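You operate a simulated robot arm through the tools that you are given. There is no shell and no other tool. Be economical: measure what you need, move in short steps, check, and stop when the job is done.

The job below is to be done with a simulated two-armed robot. You get a single attempt, and the scene is never put back.

Task
Set up the rewind table for the order on the card.
Fine: width guide and tension dial as the card says, metre wheel down, display at zero; the brake stays on.
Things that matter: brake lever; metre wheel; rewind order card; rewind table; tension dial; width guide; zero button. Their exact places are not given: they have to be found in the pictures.

Only the result counts: the job must be done as asked and must still hold three seconds after the hand-in. Knocking over, shifting, dropping, spilling or breaking anything else fails it.

Robot
Two 7-joint arms with fingered hands on one trunk, on a base that drives. Base frame: it is fixed to the floor where the robot stands at the start and does not move with it; the origin is under the middle of the robot, x ahead of it, y to its left, z up. Units: cm, degrees, N and s.
The left shoulder is at the start at [3, 12, 103.8], the right one opposite. With the tool pointing down near the work surface each hand reaches from about 30 to 70 cm from the robot's upright axis, wherever it stands, measured 20 degrees to its own side. Places, roughly: brake lever [50, 40, 90]; metre wheel [80, -10, 100]; rewind order card [90, 0, 110]; rewind table [60, -30, 60]; tension dial [30, -20, 90]; width guide [40, 0, 90]; zero button [80, -30, 100]. Payload 4 kg a hand.
The TCP of each hand is the grasp point between the finger pads, 1.9 cm short of the fingertips. In the tool frame z runs along the fingers and y along their closing line. The gripper opens to 12 cm. The gripper's body begins 5.3 cm behind the TCP. The gripper is a hand of 3 fingers: y runs from the thumb to the fingers, the wrist lies at [0, 0, -21.9] in the tool frame, and closing takes about 1.5 s.
Orientation is that of the tool frame in the base frame, as a unit quaternion [w, x, y, z]. With the fingers straight down and closing along the base's y, the tool's x points along the base's -x, its y along +y and its z along -z.

Tools
- The arms move only by the tool jog_arm. It takes "left_motion", "right_motion" or both (then of equal length, played together; a hand with none holds still); each is a list of rows, each a list of 7 numbers: the finger opening in cm, from 0 to 12, then the shift along the tool's x, y, z in cm, then the turn, a rotation vector about the tool's x, y, z in rad. In form: [[fingers, dx, dy, dz, wx, wy, wz], ...]. A call has 1 to 8 rows; each row shifts and turns the commanded pose from where the row before left it, along the tool's axes as they then stand. Rows are played at 5 a second. More than 5 cm and 8.6 degrees between two rows, or a gripper value outside its range, and nothing of the call is played. Where a pose cannot be reached the arm comes as near as it can. A force on the tool above 70 N (or 10 N above the force at the start of the call, whichever is more), or a blocked arm, ends the call early, and 0.2 s more pass. The fingers move at their own pace (about 7.2 cm/s each) and stop on an object; they squeeze with about 31 N. The grip force told is the motor's: it shows also when the fingers shut on nothing. Time passes only in rows, and 0.2 s behind the last, so rows that do not move let the fingers close. The reply holds the time, the measured pose of the TCP, the force on the tool along the base axes, the opening and the grip force, in the units named above and with some noise, with the torque about the TCP (base axes, N m) and any sound that the robot's microphone picked up, and new pictures: "pictures" is both (left out), scene, wrist or none (wrist: the cameras of the hands that moved).
- Cameras (640 x 400 px; columns grow to the right, rows downward): "scene" is now at [5.62, 0.55, 158]; the picture's right is [0.03, -1.00, 0.00], its down [-0.74, -0.02, -0.67] and it looks along [0.67, 0.02, -0.74] (base axes); focal length 253 px, centre (320, 200). "left" rides on the left gripper at [-6.6, -0.4, -7.9] in its tool frame; the picture's right is [0.05, -1.00, 0.00], its down [0.76, 0.04, -0.64] and it looks along [0.64, 0.04, 0.77] (tool axes); focal length 251 px, centre (320, 200). "right" rides on the right gripper at [6.6, -0.4, -7.9] in its tool frame; the picture's right is [0.05, 1.00, 0.00], its down [-0.76, 0.04, -0.64] and it looks along [-0.64, 0.03, 0.77] (tool axes); focal length 251 px, centre (320, 200).
- slide_trunk(by): slides the trunk up (or, below 0, down) by that many cm; the arms and the scene camera ride with it, the base frame stays. It gives what a move gives, with no picture.
- base_move(legs): drives the robot by 1 to 6 legs, each [ahead, turn to the left] in cm and degrees, along the robot's own axes; the way and the turn of a leg run together, so that a leg with both is an arc; at most 150 cm and 180 degrees a leg. The arms and the cameras ride along, it lands a little off, and it stops where it bumps. It gives what a move gives, and a new picture of the scene camera.
- hand_shape(shape, hand): the hand has 3 fingers and takes this shape, open, in about a second: jaw (thumb against the fingers, like two jaws); tri (thumb and two fingers); tip (a fingertip pinch); poke (one finger out to press); point (the index stretched); flat (the hand flat); cup (the hand cupped); fist (a fist). The gripper value then closes the fingers along that shape, each until it touches; the sizes above hold for jaw. It gives what a move gives, with no picture.
- aim_head(pan, tilt): turns the head with the scene camera to pan (to the left, within 120 degrees either way) and tilt (down, from -29 to 69), counted from straight ahead of the robot. It gives what a move gives, and a new picture of the scene camera.
- point_at(camera, pixels): for up to 12 pixels [column, row] of the newest picture of that camera ("zoom" is the newest enlarged one), the place [x, y, z] in the base frame of the surface seen there, good to about 0.2 cm, but the place of the scene camera against the robot may be out by one fixed shift of up to 1.2 cm in any direction. The clock stands still meanwhile.
- enlarge(camera, box): a new picture of the part [left, top, right, bottom] of that camera's present view, enlarged. The clock stands still meanwhile.
- finish_job(): hands the job in; it is judged then, once.

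Go step by step. Measure first, check grasps and placings, and put right what went wrong. The budget is 80 turns and 260 pictures, counting those below and the enlarged ones. Unless the task says otherwise, let go and move clear before handing in, and close with one line.

The tools are called after "Request:" as name(argument=value, ...) on one line, values as JSON. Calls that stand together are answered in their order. jog_arm: Moves the arms, as the interface text tells. Its arguments: {"type":"object","properties":{"left_motion":{"type":"array","items":{"type":"array","items":{"type":"number"}}},"right_motion":{"type":"array","items":{"type":"array","items":{"type":"number"}}},"pictures":{"type":"string","enum":["both","scene","wrist","none"]}},"required":[]} The other tools are called the same way: slide_trunk (by) slides the trunk up or down; hand_shape (shape, hand) gives the hand a shape; base_move (legs) drives the base; aim_head (pan, tilt) turns the head that bears the scene camera; point_at (camera, pixels) gives the place of the surface under pixels of a picture; enlarge (camera, box) takes an enlarged picture of a part of a camera's view; finish_job () hands the job in.

At the start:

```text
time_s: 0.0
left_ee_pos: [47.48, 5.39, 127.89]
left_tool_rot: [0.0, -0.002, 1.0, 0.0]
left_wrist_force: [0.7, 0.6, 0.6]
left_ft_torque: [0.0, 0.01, 0.03]
left_gripper_width: 12.01
left_gripper_force: 0.0
left_shape: jaw
right_ee_pos: [36.54, -26.07, 131.35]
right_tool_rot: [0.0, -0.003, 1.0, 0.0]
right_wrist_force: [-0.1, 1.1, -1.5]
right_ft_torque: [0.0, 0.0, 0.01]
right_gripper_width: 11.99
right_gripper_force: 0.1
right_shape: jaw
trunk travel left (down, up): [-25.0, 29.0]
robot x, y, heading: [-0.21, -0.02, -0.0]
head pan, tilt: [1.7, 48.1]
```

scene: 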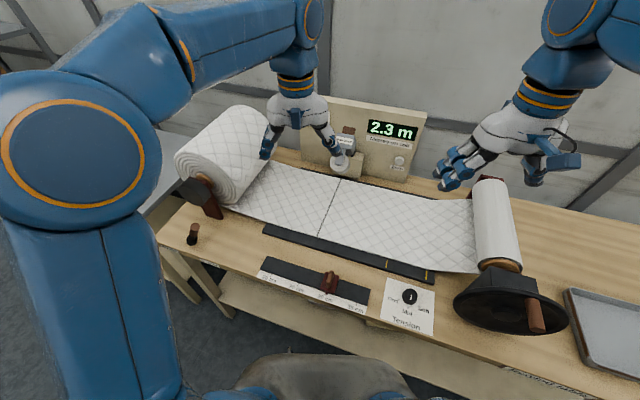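
right: 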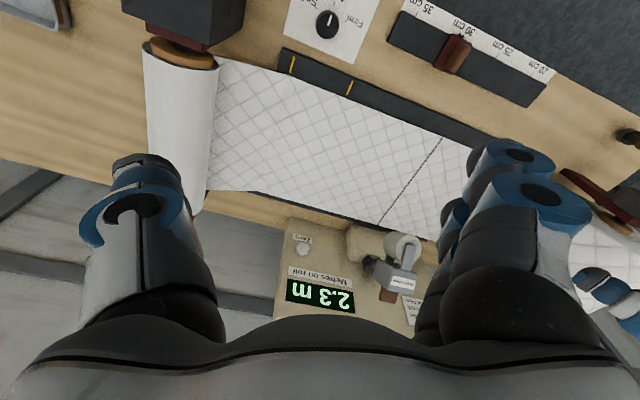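
left: 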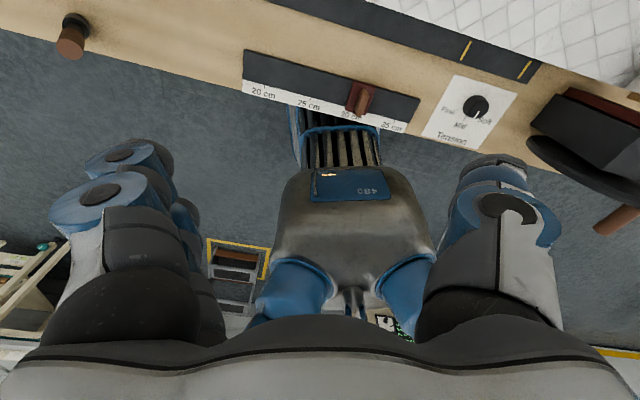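

The panel with the 2.3 m display is around (390,140), the guide at (328,283), and the dial at (410,297). The order card is probably hidden behind the left hand, so I'll enlarge both views.

Request:
enlarge(camera="scene", box=[260, 80, 460, 205])

Request:
enlarge(camera="right", box=[260, 210, 460, 335])

Request:
enlarge(camera="scene", box=[240, 220, 460, 357])

```text
3.20 times, centred on (360, 142) of scene
```

zoom: 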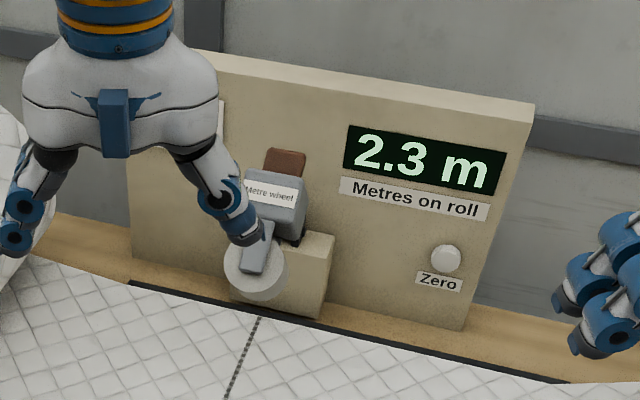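

```text
3.20 times, centred on (360, 272) of right
```

zoom: 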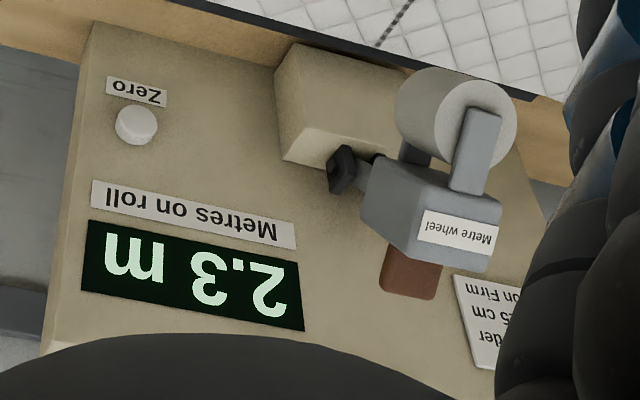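

```text
2.91 times, centred on (350, 288) of scene
```

zoom: 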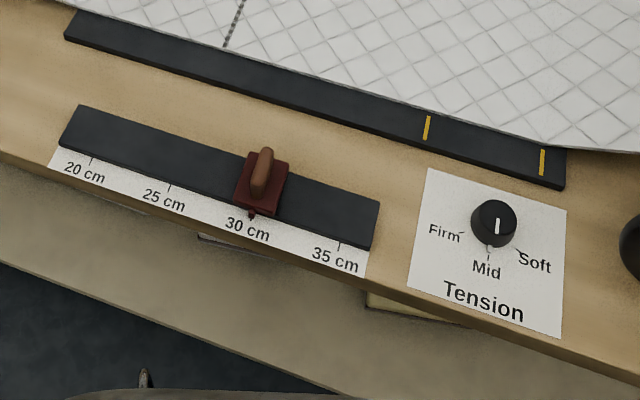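

The card is partly hidden by the left hand ("…5 cm … Firm"). I'll move the left hand to the left, out of the way.

Request:
jog_arm(left_motion=[[12, 0, 5, 0, 0, 0, 0], [12, 0, 5, 0, 0, 0, 0], [12, 0, 5, 0, 0, 0, 0], [12, 0, 5, 0, 0, 0, 0]], pictures="scene")

Request:
enlarge(camera="scene", box=[270, 80, 430, 180])

```text
time_s: 1.0
left_ee_pos: [47.15, 25.28, 127.91]
left_tool_rot: [0.001, -0.002, 1.0, -0.001]
left_wrist_force: [0.1, -0.1, 0.1]
left_ft_torque: [0.0, 0.02, 0.01]
left_gripper_width: 11.98
left_gripper_force: 0.0
left_shape: jaw
right_ee_pos: [36.55, -25.95, 131.25]
right_tool_rot: [0.001, -0.003, 1.0, 0.0]
right_wrist_force: [0.4, -0.3, -0.2]
right_ft_torque: [-0.01, -0.02, -0.01]
right_gripper_width: 11.98
right_gripper_force: 0.1
right_shape: jaw
trunk travel left (down, up): [-25.0, 29.0]
robot x, y, heading: [0.24, -0.43, 0.3]
head pan, tilt: [1.7, 48.1]
```

scene: 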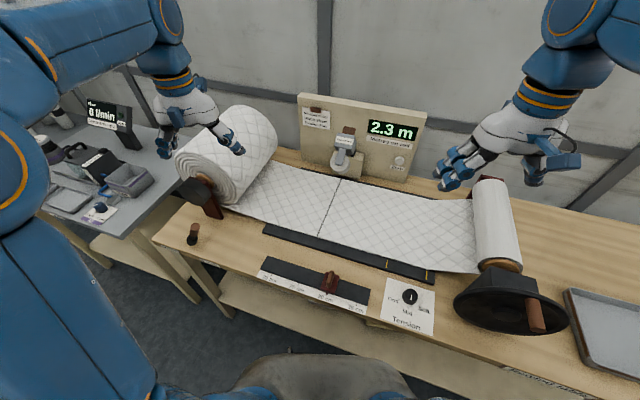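

```text
4.00 times, centred on (350, 130) of scene
```

zoom: 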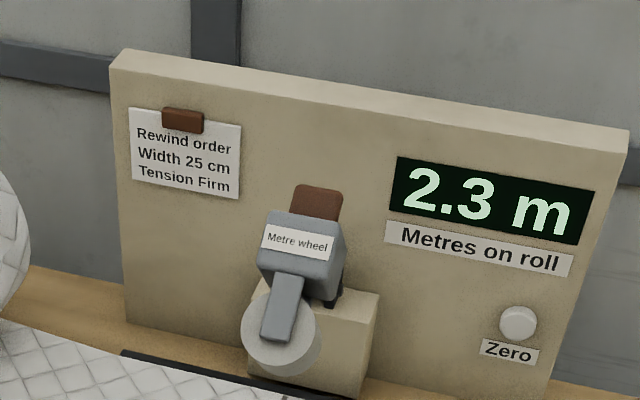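

The card reads Width 25 cm, Tension Firm. Next I'll measure all the key points.

Request:
point_at(camera="scene", pixels=[[330, 279], [410, 294], [399, 161], [339, 159], [345, 143], [348, 130], [193, 230], [262, 262], [366, 300], [325, 215], [343, 153], [398, 290]])

Request:
enlarge(camera="scene", box=[250, 245, 378, 325])

Request:
enlarge(camera="scene", box=[378, 270, 442, 310])

```text
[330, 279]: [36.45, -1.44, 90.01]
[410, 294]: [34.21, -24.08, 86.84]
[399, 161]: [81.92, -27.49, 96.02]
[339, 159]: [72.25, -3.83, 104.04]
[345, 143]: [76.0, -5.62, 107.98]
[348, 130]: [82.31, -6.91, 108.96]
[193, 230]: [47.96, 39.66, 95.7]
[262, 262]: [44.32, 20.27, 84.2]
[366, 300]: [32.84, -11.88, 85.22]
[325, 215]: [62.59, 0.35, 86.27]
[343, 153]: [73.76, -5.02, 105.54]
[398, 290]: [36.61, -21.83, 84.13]
```

```text
5.00 times, centred on (314, 285) of scene
```

zoom: 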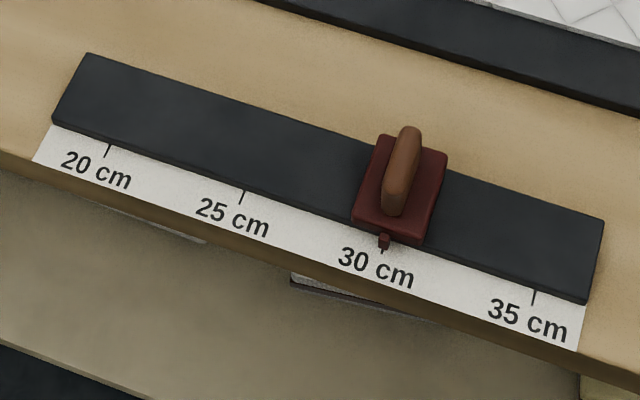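

```text
10.00 times, centred on (410, 290) of scene
```

zoom: 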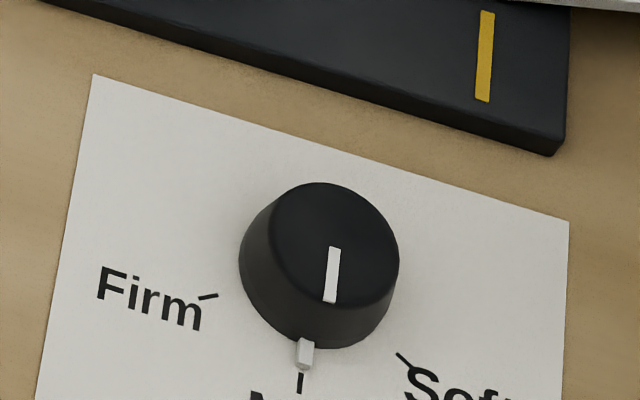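

The dial's white nub is at Mid, and the guide pointer is at 30. I'll measure the dial details in the zoom picture.

Request:
point_at(camera="zoom", pixels=[[320, 245], [325, 188], [330, 300], [250, 235], [392, 270], [207, 297], [300, 383], [405, 360], [305, 345], [95, 76], [568, 222]])

Request:
enlarge(camera="scene", box=[250, 245, 378, 325])

Request:
point_at(camera="zoom", pixels=[[107, 150], [241, 196], [384, 248], [534, 297], [408, 135], [398, 205], [410, 150], [370, 200], [440, 165], [383, 238], [93, 58], [598, 225]])

```text
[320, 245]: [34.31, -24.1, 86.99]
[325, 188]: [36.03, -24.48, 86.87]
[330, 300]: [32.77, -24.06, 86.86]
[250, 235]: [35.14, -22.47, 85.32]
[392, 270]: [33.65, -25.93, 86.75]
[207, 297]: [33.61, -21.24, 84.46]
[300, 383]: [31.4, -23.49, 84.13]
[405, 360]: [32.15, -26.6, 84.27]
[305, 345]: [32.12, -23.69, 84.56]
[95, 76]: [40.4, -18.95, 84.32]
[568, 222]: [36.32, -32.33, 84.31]
```

```text
5.00 times, centred on (314, 285) of scene
```

zoom: 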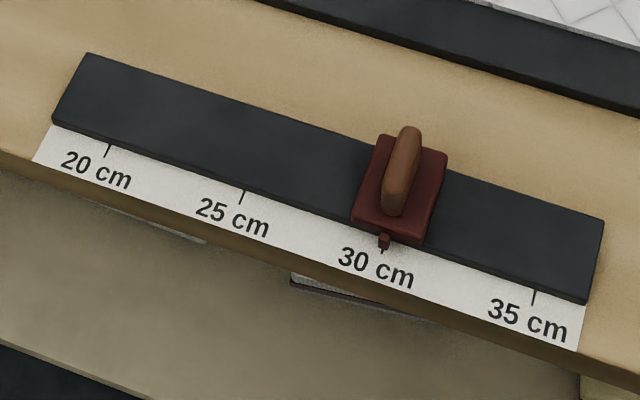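

```text
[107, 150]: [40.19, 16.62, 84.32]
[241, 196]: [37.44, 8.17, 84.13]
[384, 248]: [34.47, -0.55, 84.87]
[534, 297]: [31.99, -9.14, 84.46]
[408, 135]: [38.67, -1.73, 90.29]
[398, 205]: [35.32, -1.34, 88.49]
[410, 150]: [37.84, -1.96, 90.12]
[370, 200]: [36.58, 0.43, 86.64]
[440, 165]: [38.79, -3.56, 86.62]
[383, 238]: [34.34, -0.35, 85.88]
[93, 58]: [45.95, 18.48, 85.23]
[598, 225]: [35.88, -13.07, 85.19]
```

The right wrist camera saw the dial, guide, button and wheel, and it has no fixed shift. I'll measure the same points there to find the scene camera's offset.

Request:
point_at(camera="right", pixels=[[328, 24], [455, 55], [302, 248], [408, 243], [398, 281], [390, 296], [466, 41], [438, 138], [395, 268], [388, 242], [416, 40], [548, 74]])

Request:
enlarge(camera="right", box=[280, 0, 560, 175])

Request:
enlarge(camera="right", box=[340, 220, 436, 280])

```text
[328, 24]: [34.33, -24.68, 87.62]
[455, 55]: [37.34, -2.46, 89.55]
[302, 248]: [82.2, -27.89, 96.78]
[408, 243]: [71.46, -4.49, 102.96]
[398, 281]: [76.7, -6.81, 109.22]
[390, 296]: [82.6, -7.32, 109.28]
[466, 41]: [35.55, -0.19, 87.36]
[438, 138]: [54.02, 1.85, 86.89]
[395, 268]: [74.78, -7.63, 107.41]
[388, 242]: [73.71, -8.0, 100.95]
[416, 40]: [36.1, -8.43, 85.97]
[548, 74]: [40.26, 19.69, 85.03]
```

```text
2.29 times, centred on (420, 88) of right
```

zoom: 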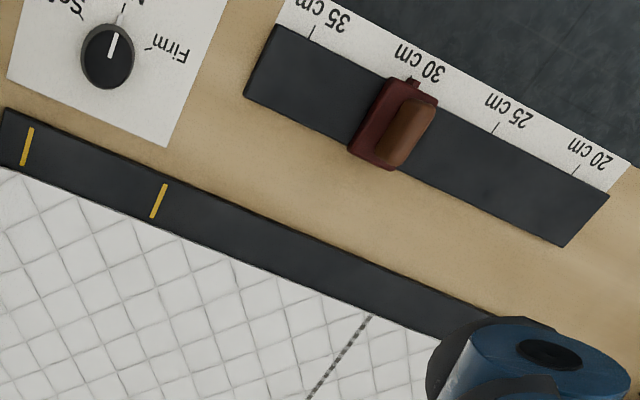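

```text
6.67 times, centred on (388, 250) of right
```

zoom: 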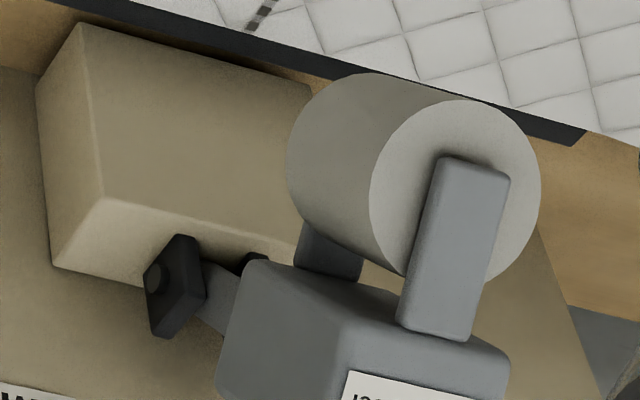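

Both cameras agree with a fixed offset of about (+0.2, −0.5, +0.7). That puts the guide fin at about (37.3, −2.1) with its top at z≈90.9, and the dial at about (34.6, −24.75) with its top at 87.6. I'll bring both hands above their targets.

Request:
jog_arm(left_motion=[[12, 1.23, -3.42, 3.25, 0, 0, 0], [12, 1.23, -3.42, 3.25, 0, 0, 0], [12, 1.23, -3.42, 3.25, 0, 0, 0], [12, 1.23, -3.42, 3.25, 0, 0, 0], [12, 1.23, -3.42, 3.25, 0, 0, 0], [12, 1.23, -3.42, 3.25, 0, 0, 0], [12, 1.23, -3.42, 3.25, 0, 0, 0], [12, 1.23, -3.42, 3.25, 0, 0, 0]], right_motion=[[12, 0.25, 0.15, 3.66, 0, 0, 0], [12, 0.25, 0.15, 3.66, 0, 0, 0], [12, 0.25, 0.15, 3.66, 0, 0, 0], [12, 0.25, 0.15, 3.66, 0, 0, 0], [12, 0.25, 0.15, 3.66, 0, 0, 0], [12, 0.25, 0.15, 3.66, 0, 0, 0], [12, 0.25, 0.15, 3.66, 0, 0, 0], [12, 0.25, 0.15, 3.66, 0, 0, 0]])

```text
time_s: 2.8
left_ee_pos: [37.87, -2.22, 102.01]
left_tool_rot: [-0.001, -0.003, 1.0, 0.001]
left_wrist_force: [0.9, 0.3, 0.0]
left_ft_torque: [0.02, 0.03, -0.05]
left_gripper_width: 11.98
left_gripper_force: 0.1
left_shape: jaw
right_ee_pos: [34.81, -25.0, 101.81]
right_tool_rot: [0.0, -0.001, 1.0, 0.0]
right_wrist_force: [0.7, -0.1, -0.2]
right_ft_torque: [0.01, 0.01, 0.01]
right_gripper_width: 12.01
right_gripper_force: 0.1
right_shape: jaw
trunk travel left (down, up): [-25.0, 29.0]
robot x, y, heading: [-0.24, -0.09, -0.0]
head pan, tilt: [1.7, 48.1]
```

scene: 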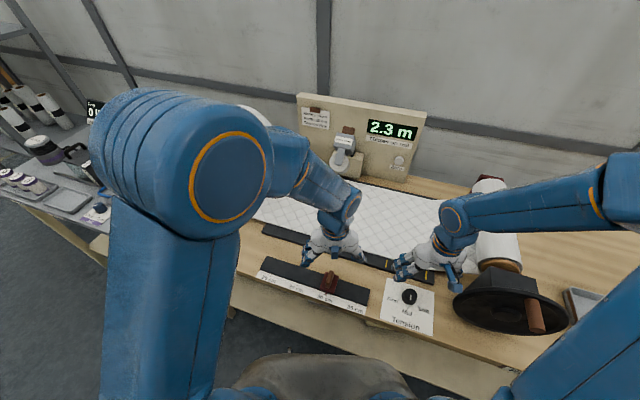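
right: 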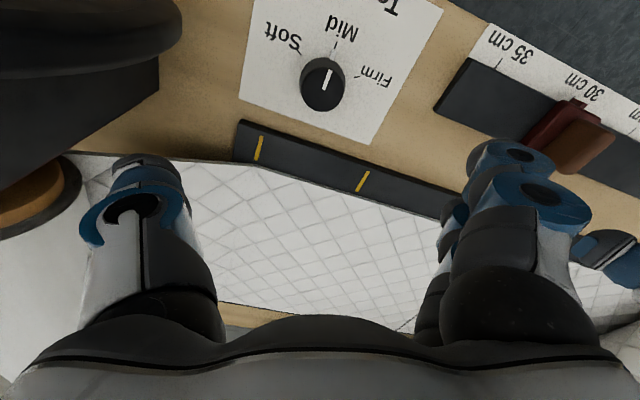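
left: 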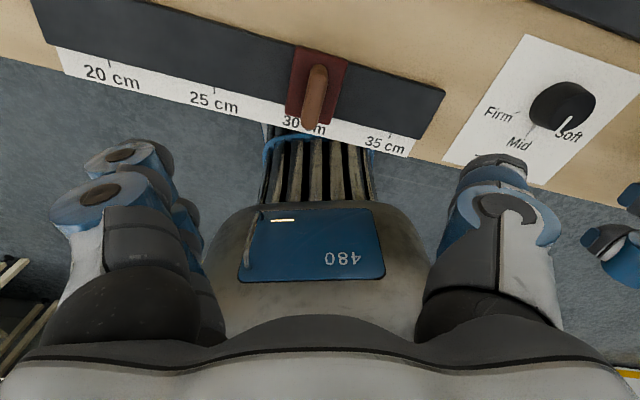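

Both hands are above their targets. I'll take precise measurements from the wrist views: the handle at left (315,85) and the dial at right (323,85).

Request:
point_at(camera="left", pixels=[[318, 68], [312, 125], [308, 90], [322, 98], [109, 62], [214, 90], [300, 113], [389, 136], [297, 50]])

Request:
point_at(camera="right", pixels=[[326, 68], [324, 90], [304, 84], [342, 86], [322, 109], [334, 45], [360, 77], [297, 53], [330, 58]])

Request:
enlarge(camera="left", box=[240, 30, 400, 130])

Request:
enlarge(camera="right", box=[270, 30, 382, 100])

```text
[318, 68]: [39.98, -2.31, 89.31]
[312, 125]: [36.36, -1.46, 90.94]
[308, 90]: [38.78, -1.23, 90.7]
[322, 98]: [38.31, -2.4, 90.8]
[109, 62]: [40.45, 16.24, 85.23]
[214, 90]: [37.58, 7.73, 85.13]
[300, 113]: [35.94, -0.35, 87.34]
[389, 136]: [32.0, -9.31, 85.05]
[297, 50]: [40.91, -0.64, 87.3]
```

```text
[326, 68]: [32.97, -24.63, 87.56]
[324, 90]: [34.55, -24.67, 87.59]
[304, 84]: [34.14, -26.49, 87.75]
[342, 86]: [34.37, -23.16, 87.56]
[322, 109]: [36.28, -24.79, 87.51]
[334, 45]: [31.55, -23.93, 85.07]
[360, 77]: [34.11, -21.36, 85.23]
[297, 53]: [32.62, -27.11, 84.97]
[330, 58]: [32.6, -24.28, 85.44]
```

```text
4.00 times, centred on (320, 80) of left
```

zoom: 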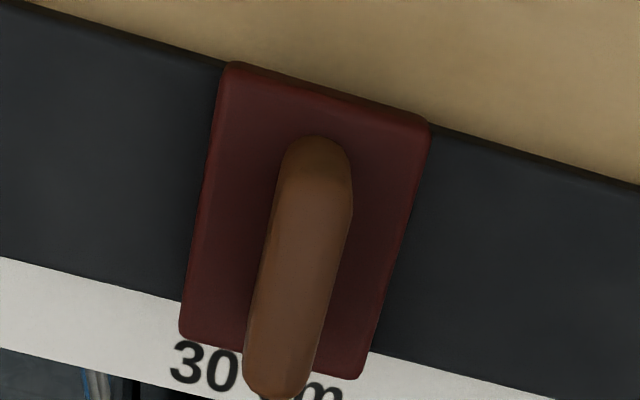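

```text
5.71 times, centred on (326, 65) of right
```

zoom: 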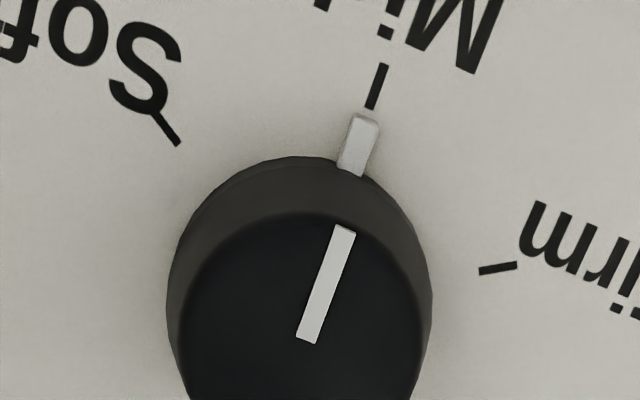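

The fin's centre is (37.9, −1.85), and its top is at 90.9. The dial's centre is (34.5, −24.8), from 85.0 up to 87.55. Before descending I'll check how close the reel disk and the black strip come to the right hand.

Request:
point_at(camera="right", pixels=[[178, 30], [150, 60], [120, 10], [155, 85], [270, 140], [362, 170], [240, 125]])

Request:
jog_arm(left_motion=[[12, 0, 0.25, 0, 0, 0, 0.1], [12, 0, 0, 0, 0, 0, 0.1], [12, 0, 0, 0, 0, 0, 0.1], [12, 0, 0, 4, 0, 0, 0], [12, 0, 0, 4, 0, 0, 0]], right_motion=[[8, 0.15, 0.1, 0, 0, 0, 0.1], [8, 0, 0, 0, 0, 0, 0.1], [8, 0, 0, 0, 0, 0, 0.1], [8, 0, 0, 4, 0, 0, 0], [8, 0, 0, 4, 0, 0, 0]])

```text
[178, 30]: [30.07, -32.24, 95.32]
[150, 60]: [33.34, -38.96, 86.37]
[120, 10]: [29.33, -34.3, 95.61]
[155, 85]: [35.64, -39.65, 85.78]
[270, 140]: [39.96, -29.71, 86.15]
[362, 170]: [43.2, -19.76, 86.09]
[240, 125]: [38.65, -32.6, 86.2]
```

```text
time_s: 4.0
left_ee_pos: [37.69, -1.67, 93.85]
left_tool_rot: [0.0, 0.147, 0.989, 0.001]
left_wrist_force: [-0.3, -0.4, -1.0]
left_ft_torque: [0.02, -0.01, 0.0]
left_gripper_width: 12.0
left_gripper_force: 0.1
left_shape: jaw
right_ee_pos: [34.38, -24.76, 94.01]
right_tool_rot: [-0.001, 0.147, 0.989, 0.0]
right_wrist_force: [0.4, 0.2, 0.1]
right_ft_torque: [-0.02, 0.0, 0.0]
right_gripper_width: 8.06
right_gripper_force: 0.0
right_shape: jaw
trunk travel left (down, up): [-25.0, 29.0]
robot x, y, heading: [0.09, -0.02, -0.1]
head pan, tilt: [1.7, 48.1]
```

scene: 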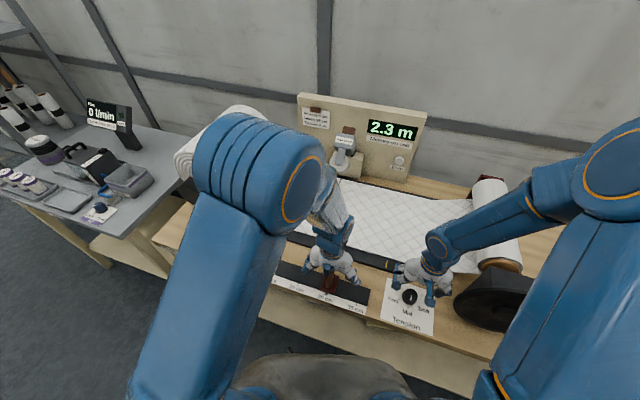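
right: 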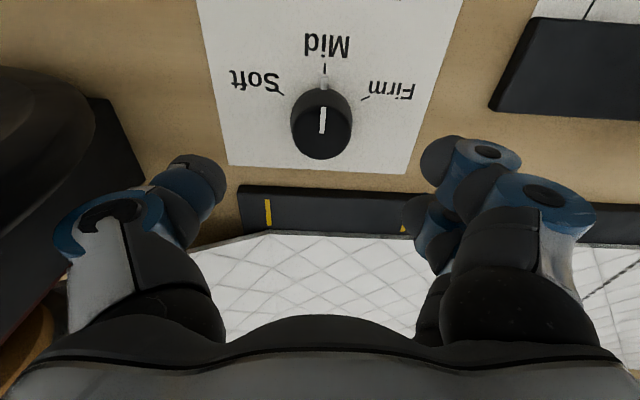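
left: 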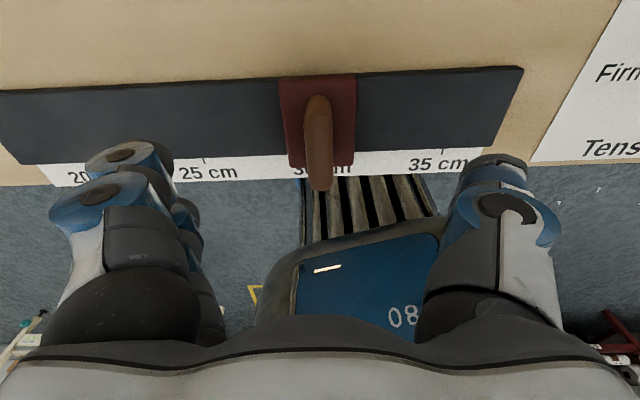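

The disk edge comes near the right hand at (30, −32, 95). I'll turn the right hand back about 20° so the dial turn runs through angles with more clearance. The left hand goes down and grips the fin at the same time.

Request:
jog_arm(left_motion=[[12, 0, 0, 2.3, 0, 0, 0], [12, 0, 0, 2.2, 0, 0, 0], [0, 0, 0, 0, 0, 0, 0], [0, 0, 0, 0, 0, 0, 0], [0, 0, 0, 0, 0, 0, 0], [0, 0, 0, 0, 0, 0, 0], [0, 0, 0, 0, 0, 0, 0], [0, 0, 0, 0, 0, 0, 0]], right_motion=[[8, 0, 0, 0, 0, 0, -0.117], [8, 0, 0, 0, 0, 0, -0.117], [8, 0, 0, 0, 0, 0, -0.117], [8, 0, 0, 2.3, 0, 0, 0], [8, 0, 0, 2.3, 0, 0, 0], [8, 0, 0, 2.2, 0, 0, 0], [8, 0, 0, 0, 0, 0, 0], [8, 0, 0, 0, 0, 0, 0]])

```text
time_s: 5.8
left_ee_pos: [37.63, -1.66, 89.56]
left_tool_rot: [0.001, 0.147, 0.989, 0.0]
left_wrist_force: [0.5, 1.6, 3.9]
left_ft_torque: [0.09, -0.03, -0.24]
left_gripper_width: 2.14
left_gripper_force: 31.1
left_shape: jaw
right_ee_pos: [34.26, -24.5, 87.13]
right_tool_rot: [-0.001, -0.028, 1.0, -0.001]
right_wrist_force: [-0.8, 0.0, 1.0]
right_ft_torque: [-0.02, 0.03, -0.02]
right_gripper_width: 8.04
right_gripper_force: 0.1
right_shape: jaw
trunk travel left (down, up): [-25.0, 29.0]
robot x, y, heading: [0.2, -0.34, 0.0]
head pan, tilt: [1.7, 48.1]
```

scene: 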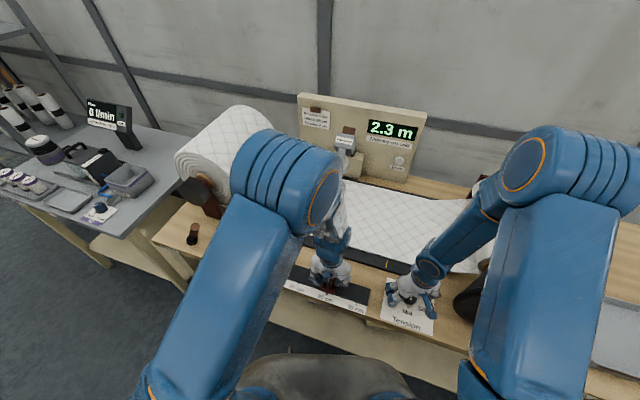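
right: 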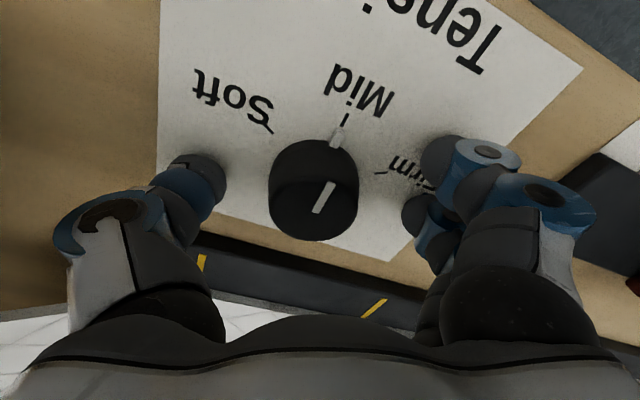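
left: 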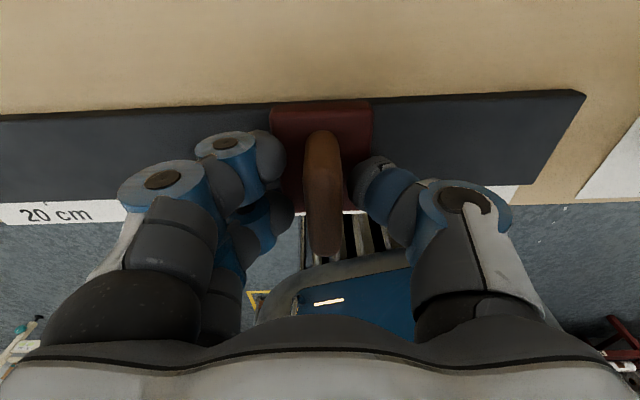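

The left hand holds the fin (2.14 cm, 31 N), so I'll slide it about 9.0 cm towards 25. The right hand is around the dial and closes on it.

Request:
jog_arm(left_motion=[[0, -0.04, 1.8, 0, 0, 0, 0], [0, -0.04, 1.8, 0, 0, 0, 0], [0, -0.04, 1.8, 0, 0, 0, 0], [0, -0.04, 1.8, 0, 0, 0, 0], [0, -0.03, 1.8, 0, 0, 0, 0], [0, 0, 0, 0, 0, 0, 0], [0, 0, 0, 0, 0, 0, 0]], right_motion=[[0, 0, 0, 0, 0, 0, 0], [0, 0, 0, 0, 0, 0, 0], [0, 0, 0, 0, 0, 0, 0], [0, 0, 0, 0, 0, 0, 0], [0, 0, 0, 0, 0, 0, 0], [0, 0, 0, 0, 0, 0, 0], [0, 0, 0, 0, 0, 0, 0]])

```text
time_s: 7.4
left_ee_pos: [40.36, 6.89, 89.62]
left_tool_rot: [0.0, 0.147, 0.989, 0.001]
left_wrist_force: [-0.3, 3.5, -7.0]
left_ft_torque: [0.17, 0.01, -0.28]
left_gripper_width: 2.04
left_gripper_force: 31.0
left_shape: jaw
right_ee_pos: [34.1, -24.75, 87.23]
right_tool_rot: [0.0, -0.028, 1.0, 0.0]
right_wrist_force: [-7.9, -8.2, -2.8]
right_ft_torque: [0.02, 0.03, -0.06]
right_gripper_width: 2.51
right_gripper_force: 31.1
right_shape: jaw
trunk travel left (down, up): [-25.0, 29.0]
robot x, y, heading: [-0.16, -0.19, -0.2]
head pan, tilt: [1.7, 48.1]
```

scene: 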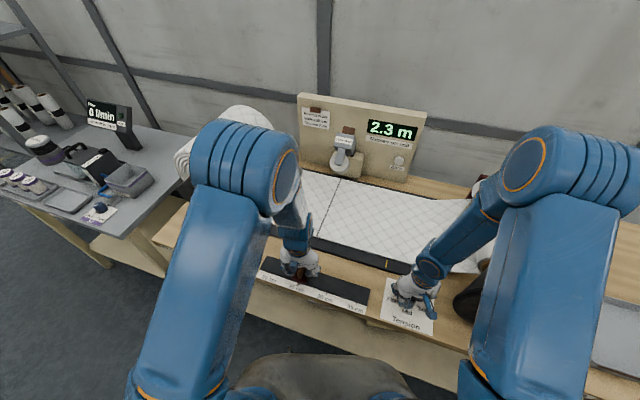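
right: 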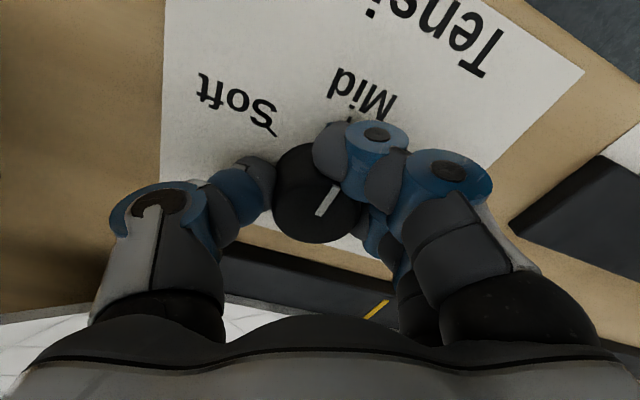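
left: 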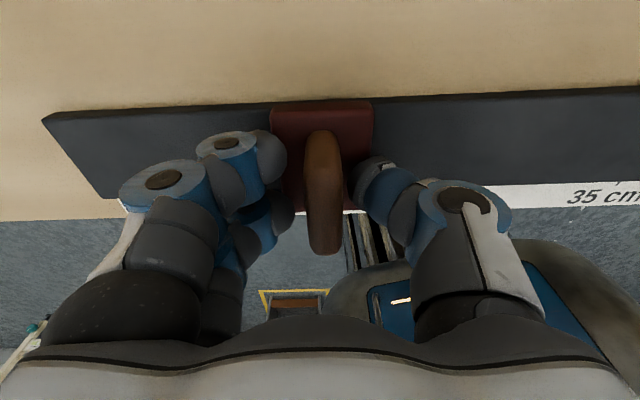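

The left grip moved the guide. The right grip looks off-centre: 2.51 cm on a dial about 3.7 cm wide, with a side force. I'll measure the dial's position relative to the hand.

Request:
point_at(camera="right", pixels=[[321, 215], [334, 187], [300, 155], [318, 240], [278, 215], [345, 225], [340, 165], [250, 165]])

Request:
enlarge(camera="right", box=[200, 100, 424, 240])

Request:
enlarge(camera="scene", box=[250, 245, 378, 325])

```text
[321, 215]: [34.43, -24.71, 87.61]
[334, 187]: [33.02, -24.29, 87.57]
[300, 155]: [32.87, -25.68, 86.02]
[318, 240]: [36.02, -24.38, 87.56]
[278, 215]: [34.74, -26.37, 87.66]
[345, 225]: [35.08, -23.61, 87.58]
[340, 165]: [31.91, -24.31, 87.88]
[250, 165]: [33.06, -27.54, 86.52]
```

```text
2.86 times, centred on (312, 170) of right
```

zoom: 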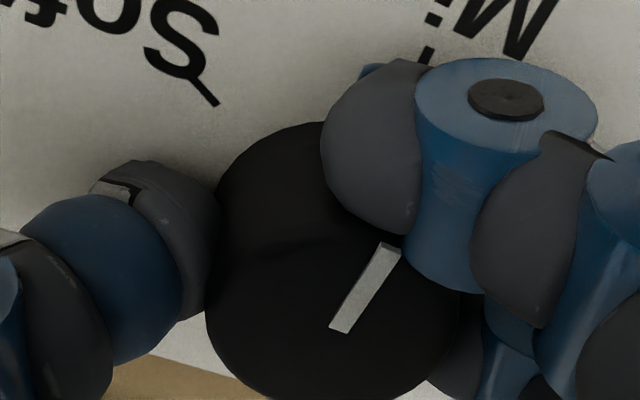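

```text
5.00 times, centred on (314, 285) of scene
```

zoom: 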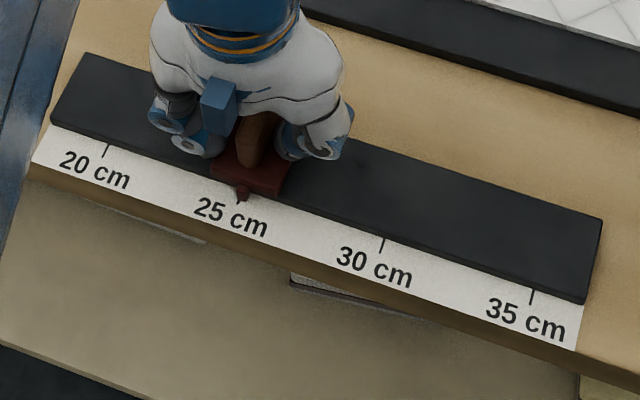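

The guide pointer sits exactly on the 25 tick, so the left hand releases and rises. The right hand straddles the dial, which still points at Mid, and I'll turn it 60° clockwise.

Request:
jog_arm(left_motion=[[6, 0, 0, 0, 0, 0, 0], [6, 0, 0, 0, 0, 0, 0], [6, 0, 0, 0, 0, 0, 0], [6, 0, 0, -2, 0, 0, 0], [6, 0, 0, -4, 0, 0, 0], [6, 0, 0, -4, 0, 0, 0], [6, 0, 0, -4, 0, 0, 0], [6, 0, 0, -4, 0, 0, 0]], right_motion=[[0, 0, 0, 0, 0, 0, 0.149], [0, 0, 0, 0, 0, 0, 0.149], [0, 0, 0, 0, 0, 0, 0.149], [0, 0, 0, 0, 0, 0, 0.149], [0, 0, 0, 0, 0, 0, 0.149], [0, 0, 0, 0, 0, 0, 0.149], [0, 0, 0, 0, 0, 0, 0.149], [0, 0, 0, 0, 0, 0, 0]])

Request:
enlarge(camera="scene", box=[250, 245, 378, 325])

Request:
enlarge(camera="right", box=[200, 100, 424, 240])

```text
time_s: 9.2
left_ee_pos: [40.45, 6.86, 107.62]
left_tool_rot: [-0.001, 0.147, 0.989, 0.0]
left_wrist_force: [-0.5, -0.1, -0.6]
left_ft_torque: [0.0, -0.02, 0.03]
left_gripper_width: 5.96
left_gripper_force: 0.0
left_shape: jaw
right_ee_pos: [34.43, -24.58, 87.27]
right_tool_rot: [0.002, 0.475, 0.88, 0.0]
right_wrist_force: [-3.9, 16.3, -7.7]
right_ft_torque: [0.19, -0.15, 0.03]
right_gripper_width: 2.25
right_gripper_force: 30.6
right_shape: jaw
trunk travel left (down, up): [-25.0, 29.0]
robot x, y, heading: [-0.02, 0.09, 0.3]
head pan, tilt: [1.7, 48.1]
```

scene: 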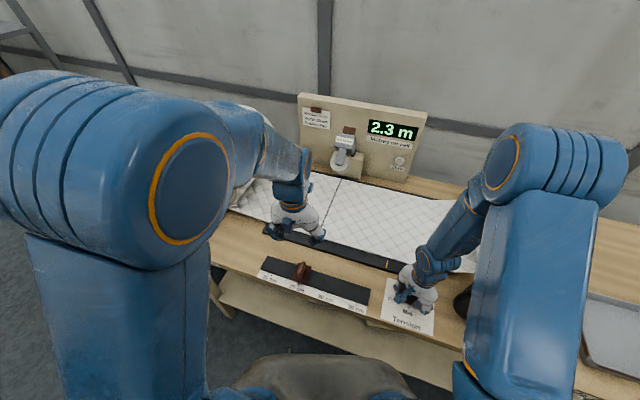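
right: 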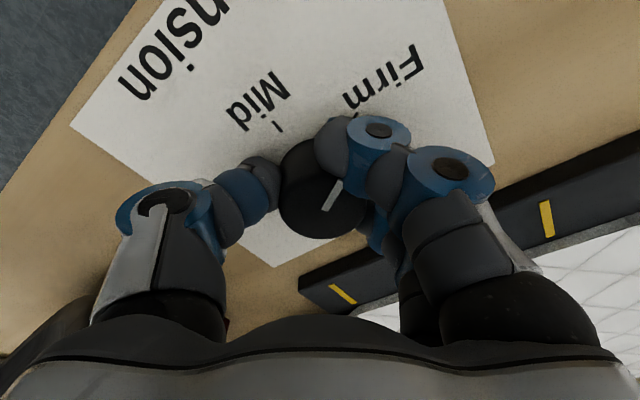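
left: 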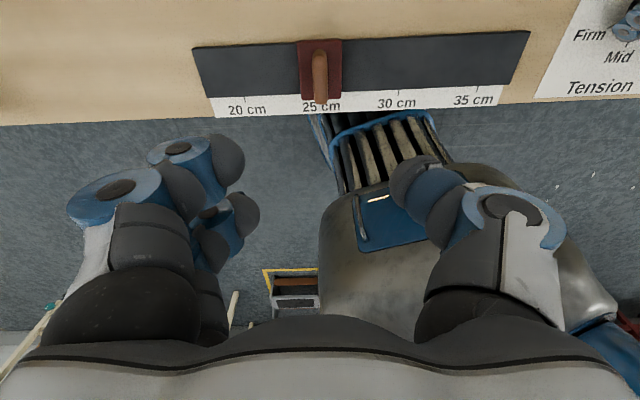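

```text
5.00 times, centred on (314, 285) of scene
```

zoom: 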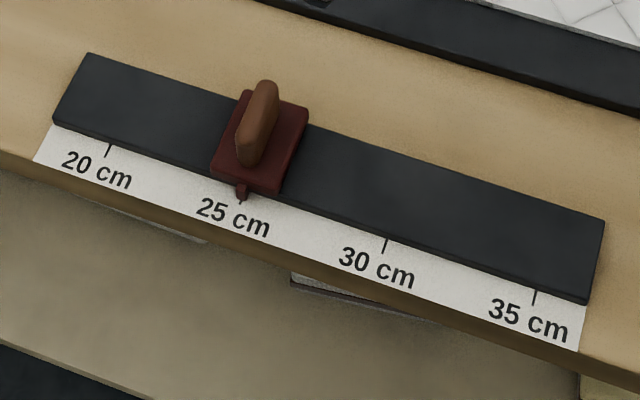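

```text
2.86 times, centred on (312, 170) of right
```

zoom: 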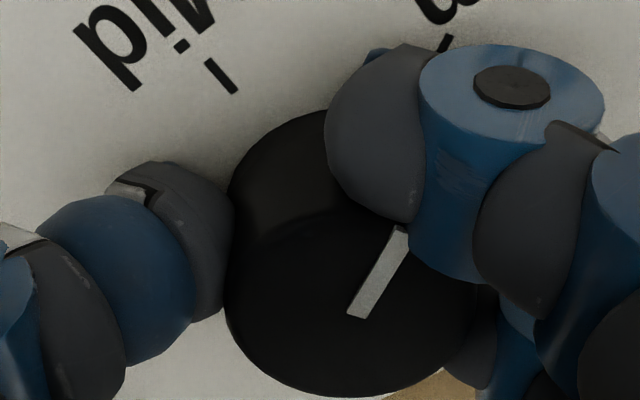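

The guide is on 25. The dial turned with the hand. I'll release and lift to check it.

Request:
jog_arm(right_motion=[[8, 0, 0, 0, 0, 0, 0], [8, 0, 0, 0, 0, 0, 0], [8, 0, 0, 0, 0, 0, 0], [8, 0, 0, 0, 0, 0, 0], [8, 0, 0, -3, 0, 0, 0], [8, 0, 0, -4, 0, 0, 0]])

Request:
enlarge(camera="right", box=[240, 40, 432, 160])

```text
time_s: 10.6
left_ee_pos: [40.5, 6.75, 107.52]
left_tool_rot: [-0.001, 0.147, 0.989, 0.0]
left_wrist_force: [0.3, 0.1, -0.7]
left_ft_torque: [-0.01, -0.01, 0.0]
left_gripper_width: 5.94
left_gripper_force: 0.2
left_shape: jaw
right_ee_pos: [34.35, -24.81, 94.35]
right_tool_rot: [0.0, 0.474, 0.881, 0.001]
right_wrist_force: [-0.4, -0.7, 0.2]
right_ft_torque: [0.0, 0.02, -0.03]
right_gripper_width: 7.96
right_gripper_force: 0.0
right_shape: jaw
trunk travel left (down, up): [-25.0, 29.0]
robot x, y, heading: [0.25, -0.14, 0.1]
head pan, tilt: [1.7, 48.1]
```

scene: 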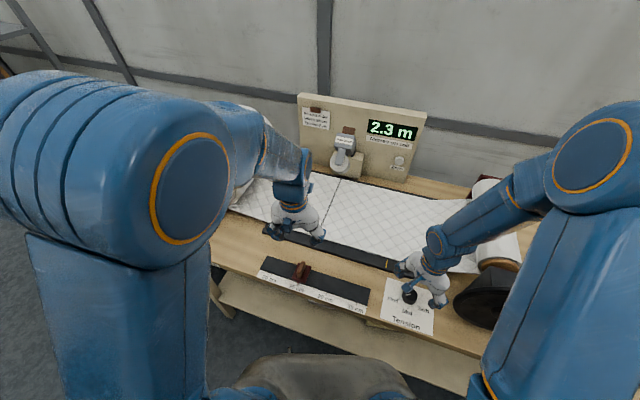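
right: 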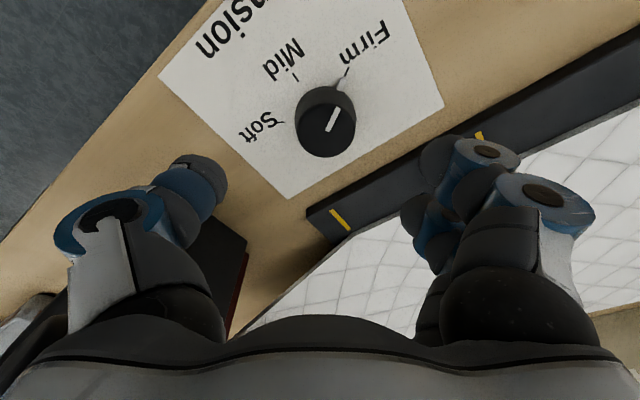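

```text
3.33 times, centred on (336, 100) of right
```

zoom: 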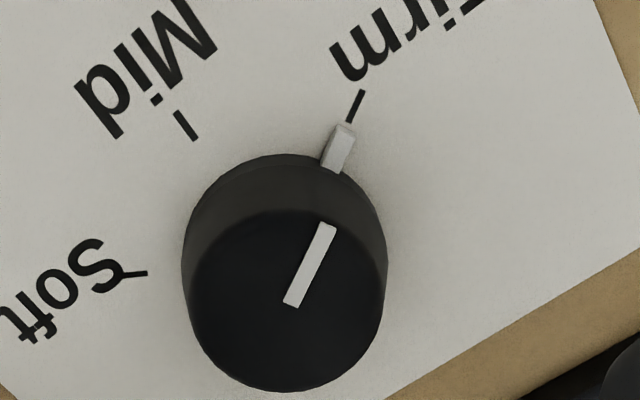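

The nub lines up with the Firm tick. Next is the metre wheel: I'll raise and unrotate the right hand and move the left away, so both cameras can see the mechanism.

Request:
jog_arm(left_motion=[[6, 0, 4, -2, 0, 0, 0], [6, 0, 4, -2, 0, 0, 0], [6, 0, 4, -2, 0, 0, 0], [6, 0, 4, -2, 0, 0, 0], [6, 0, 4, 0, 0, 0, 0], [6, 0, 0, 0, 0, 0, 0], [6, 0, 0, 0, 0, 0, 0], [6, 0, 0, 0, 0, 0, 0]], right_motion=[[8, 0, 0, -4, 0, 0, -0.14], [8, 0, 0, -4, 0, 0, -0.14], [8, 0, 0, -4, 0, 0, -0.14], [8, 0, 0, -4, 0, 0, -0.14], [8, 0, 0, -4, 0, 0, -0.14], [8, -3, 0, -3, 0, 0, 0], [8, -4, 1, -2, 0, 0, 0], [8, -4, 1, 0, 0, 0, 0]])

Request:
aim_head(pan=-5, tilt=35)

```text
time_s: 12.4
left_ee_pos: [46.46, 25.81, 115.34]
left_tool_rot: [0.0, 0.148, 0.989, 0.0]
left_wrist_force: [-1.1, -1.0, 0.4]
left_ft_torque: [-0.01, 0.02, 0.0]
left_gripper_width: 5.96
left_gripper_force: 0.0
left_shape: jaw
right_ee_pos: [45.61, -26.04, 119.11]
right_tool_rot: [-0.002, 0.141, 0.99, 0.0]
right_wrist_force: [1.1, -0.2, -0.1]
right_ft_torque: [0.02, 0.02, 0.01]
right_gripper_width: 7.97
right_gripper_force: 0.2
right_shape: jaw
trunk travel left (down, up): [-25.0, 29.0]
robot x, y, heading: [-0.07, -0.21, -0.3]
head pan, tilt: [1.7, 48.1]
```

scene: 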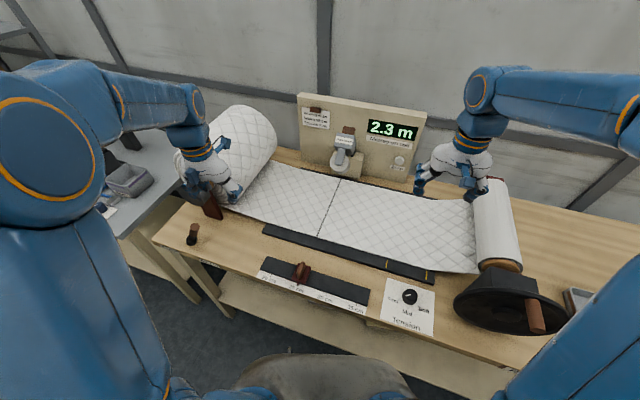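
right: 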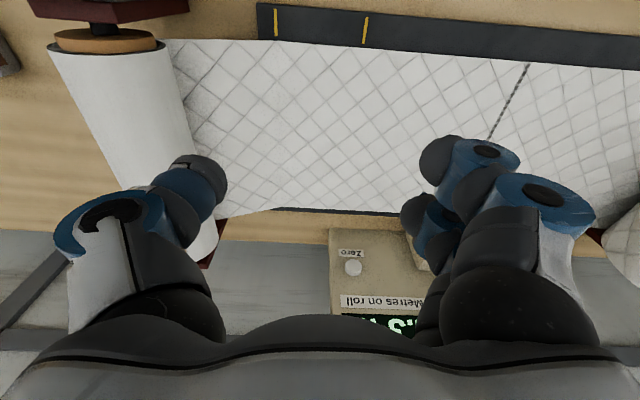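
left: 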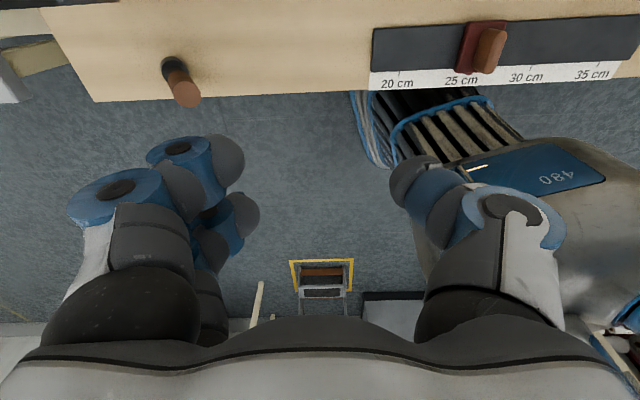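

```text
time_s: 13.2
left_ee_pos: [46.24, 25.87, 115.33]
left_tool_rot: [0.0, 0.146, 0.989, -0.001]
left_wrist_force: [-0.1, -0.4, -0.2]
left_ft_torque: [-0.01, 0.01, -0.01]
left_gripper_width: 5.98
left_gripper_force: 0.0
left_shape: jaw
right_ee_pos: [45.44, -26.02, 119.13]
right_tool_rot: [0.0, 0.144, 0.99, 0.0]
right_wrist_force: [0.9, -0.1, 0.6]
right_ft_torque: [0.0, 0.03, -0.03]
right_gripper_width: 8.0
right_gripper_force: 0.0
right_shape: jaw
trunk travel left (down, up): [-25.0, 29.0]
robot x, y, heading: [0.17, 0.03, -0.1]
head pan, tilt: [-5.0, 35.0]
```

scene: 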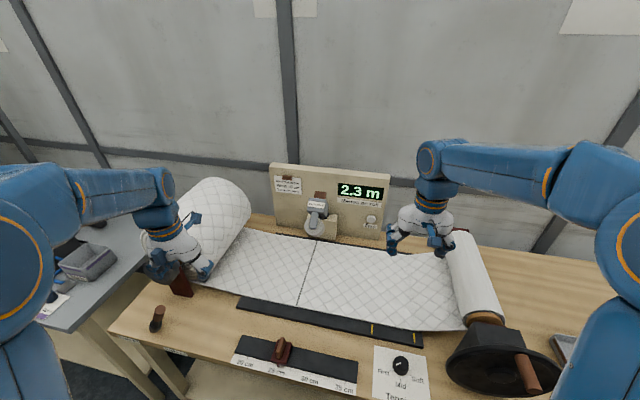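

Request:
enlarge(camera="scene", box=[284, 185, 348, 245])

Request:
point_at(camera="zoom", pixels=[[320, 40], [320, 100], [315, 130], [300, 180], [290, 250], [320, 250], [270, 300], [370, 180], [400, 200], [400, 300], [300, 330], [440, 180]])

```text
6.67 times, centred on (316, 215) of scene
```

zoom: 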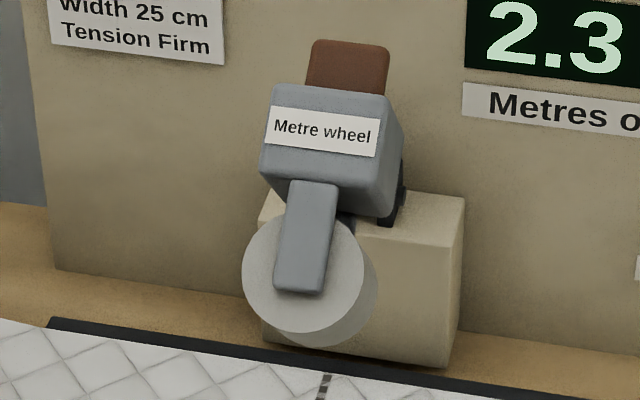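

```text
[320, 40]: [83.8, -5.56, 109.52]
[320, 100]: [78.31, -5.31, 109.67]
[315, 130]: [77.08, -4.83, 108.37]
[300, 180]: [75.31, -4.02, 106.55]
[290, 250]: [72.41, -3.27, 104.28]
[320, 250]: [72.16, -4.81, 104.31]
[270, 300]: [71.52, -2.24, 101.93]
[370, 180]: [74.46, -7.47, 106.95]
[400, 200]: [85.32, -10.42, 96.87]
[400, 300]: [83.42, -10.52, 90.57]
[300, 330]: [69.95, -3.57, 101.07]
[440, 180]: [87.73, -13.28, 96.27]
```

The wheel arm is swung up: the wheel face is at about (71.5, −3, 102), well above the web at 86, and there is a brown tab behind it. I'll bring the right hand's camera in front for a closer view, with the fingers pitched forward.

Request:
jog_arm(right_motion=[[8, -1.72, 3.98, 1.8, 0, 0, 0], [8, -1.72, 3.98, 1.8, 0, 0, 0], [8, -1.72, 3.98, 1.8, 0, 0, 0], [8, -1.72, 3.98, 1.8, 0, 0, 0], [4, -1.72, 3.98, 1.8, 0, 0, 0], [4, 0, 0, 0, 0, -0.14, 0], [4, 0, 0, 0, 0, -0.14, 0], [4, 0, 0, 0, 0, -0.14, 0]], pictures="none")

Request:
jog_arm(right_motion=[[4, 0, 0, 0, 0, -0.14, 0], [4, 0, 0, 0, 0, -0.14, 0], [4, 0, 0, 0, 0, -0.085, 0]])

```text
time_s: 14.9
left_ee_pos: [46.25, 25.99, 115.41]
left_tool_rot: [0.0, 0.146, 0.989, -0.001]
left_wrist_force: [0.2, -0.1, 0.4]
left_ft_torque: [0.01, 0.02, -0.02]
left_gripper_width: 5.97
left_gripper_force: 0.1
left_shape: jaw
right_ee_pos: [59.41, -9.27, 110.23]
right_tool_rot: [0.208, 0.14, 0.968, -0.029]
right_wrist_force: [1.6, 0.0, -0.1]
right_ft_torque: [-0.01, -0.01, 0.0]
right_gripper_width: 4.06
right_gripper_force: 0.0
right_shape: jaw
trunk travel left (down, up): [-25.0, 29.0]
robot x, y, heading: [-0.11, 0.34, 0.2]
head pan, tilt: [-5.0, 35.0]
```

```text
time_s: 15.8
left_ee_pos: [46.26, 26.0, 115.29]
left_tool_rot: [0.0, 0.148, 0.989, -0.001]
left_wrist_force: [0.9, 0.4, 1.0]
left_ft_torque: [-0.01, -0.02, -0.02]
left_gripper_width: 5.95
left_gripper_force: 0.1
left_shape: jaw
right_ee_pos: [59.28, -9.16, 110.21]
right_tool_rot: [0.379, 0.132, 0.914, -0.055]
right_wrist_force: [0.5, -0.3, 0.5]
right_ft_torque: [0.01, 0.01, 0.0]
right_gripper_width: 4.06
right_gripper_force: 0.1
right_shape: jaw
trunk travel left (down, up): [-25.0, 29.0]
robot x, y, heading: [0.04, -0.11, 0.1]
head pan, tilt: [-5.0, 35.0]
```

scene: 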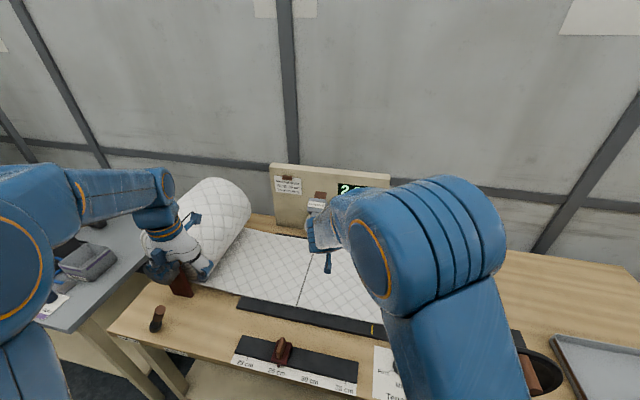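
right: 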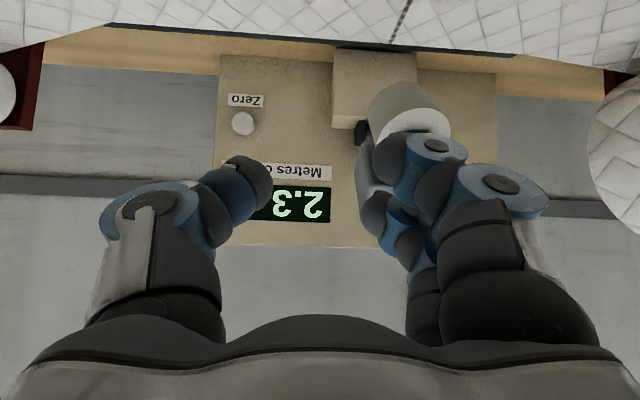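

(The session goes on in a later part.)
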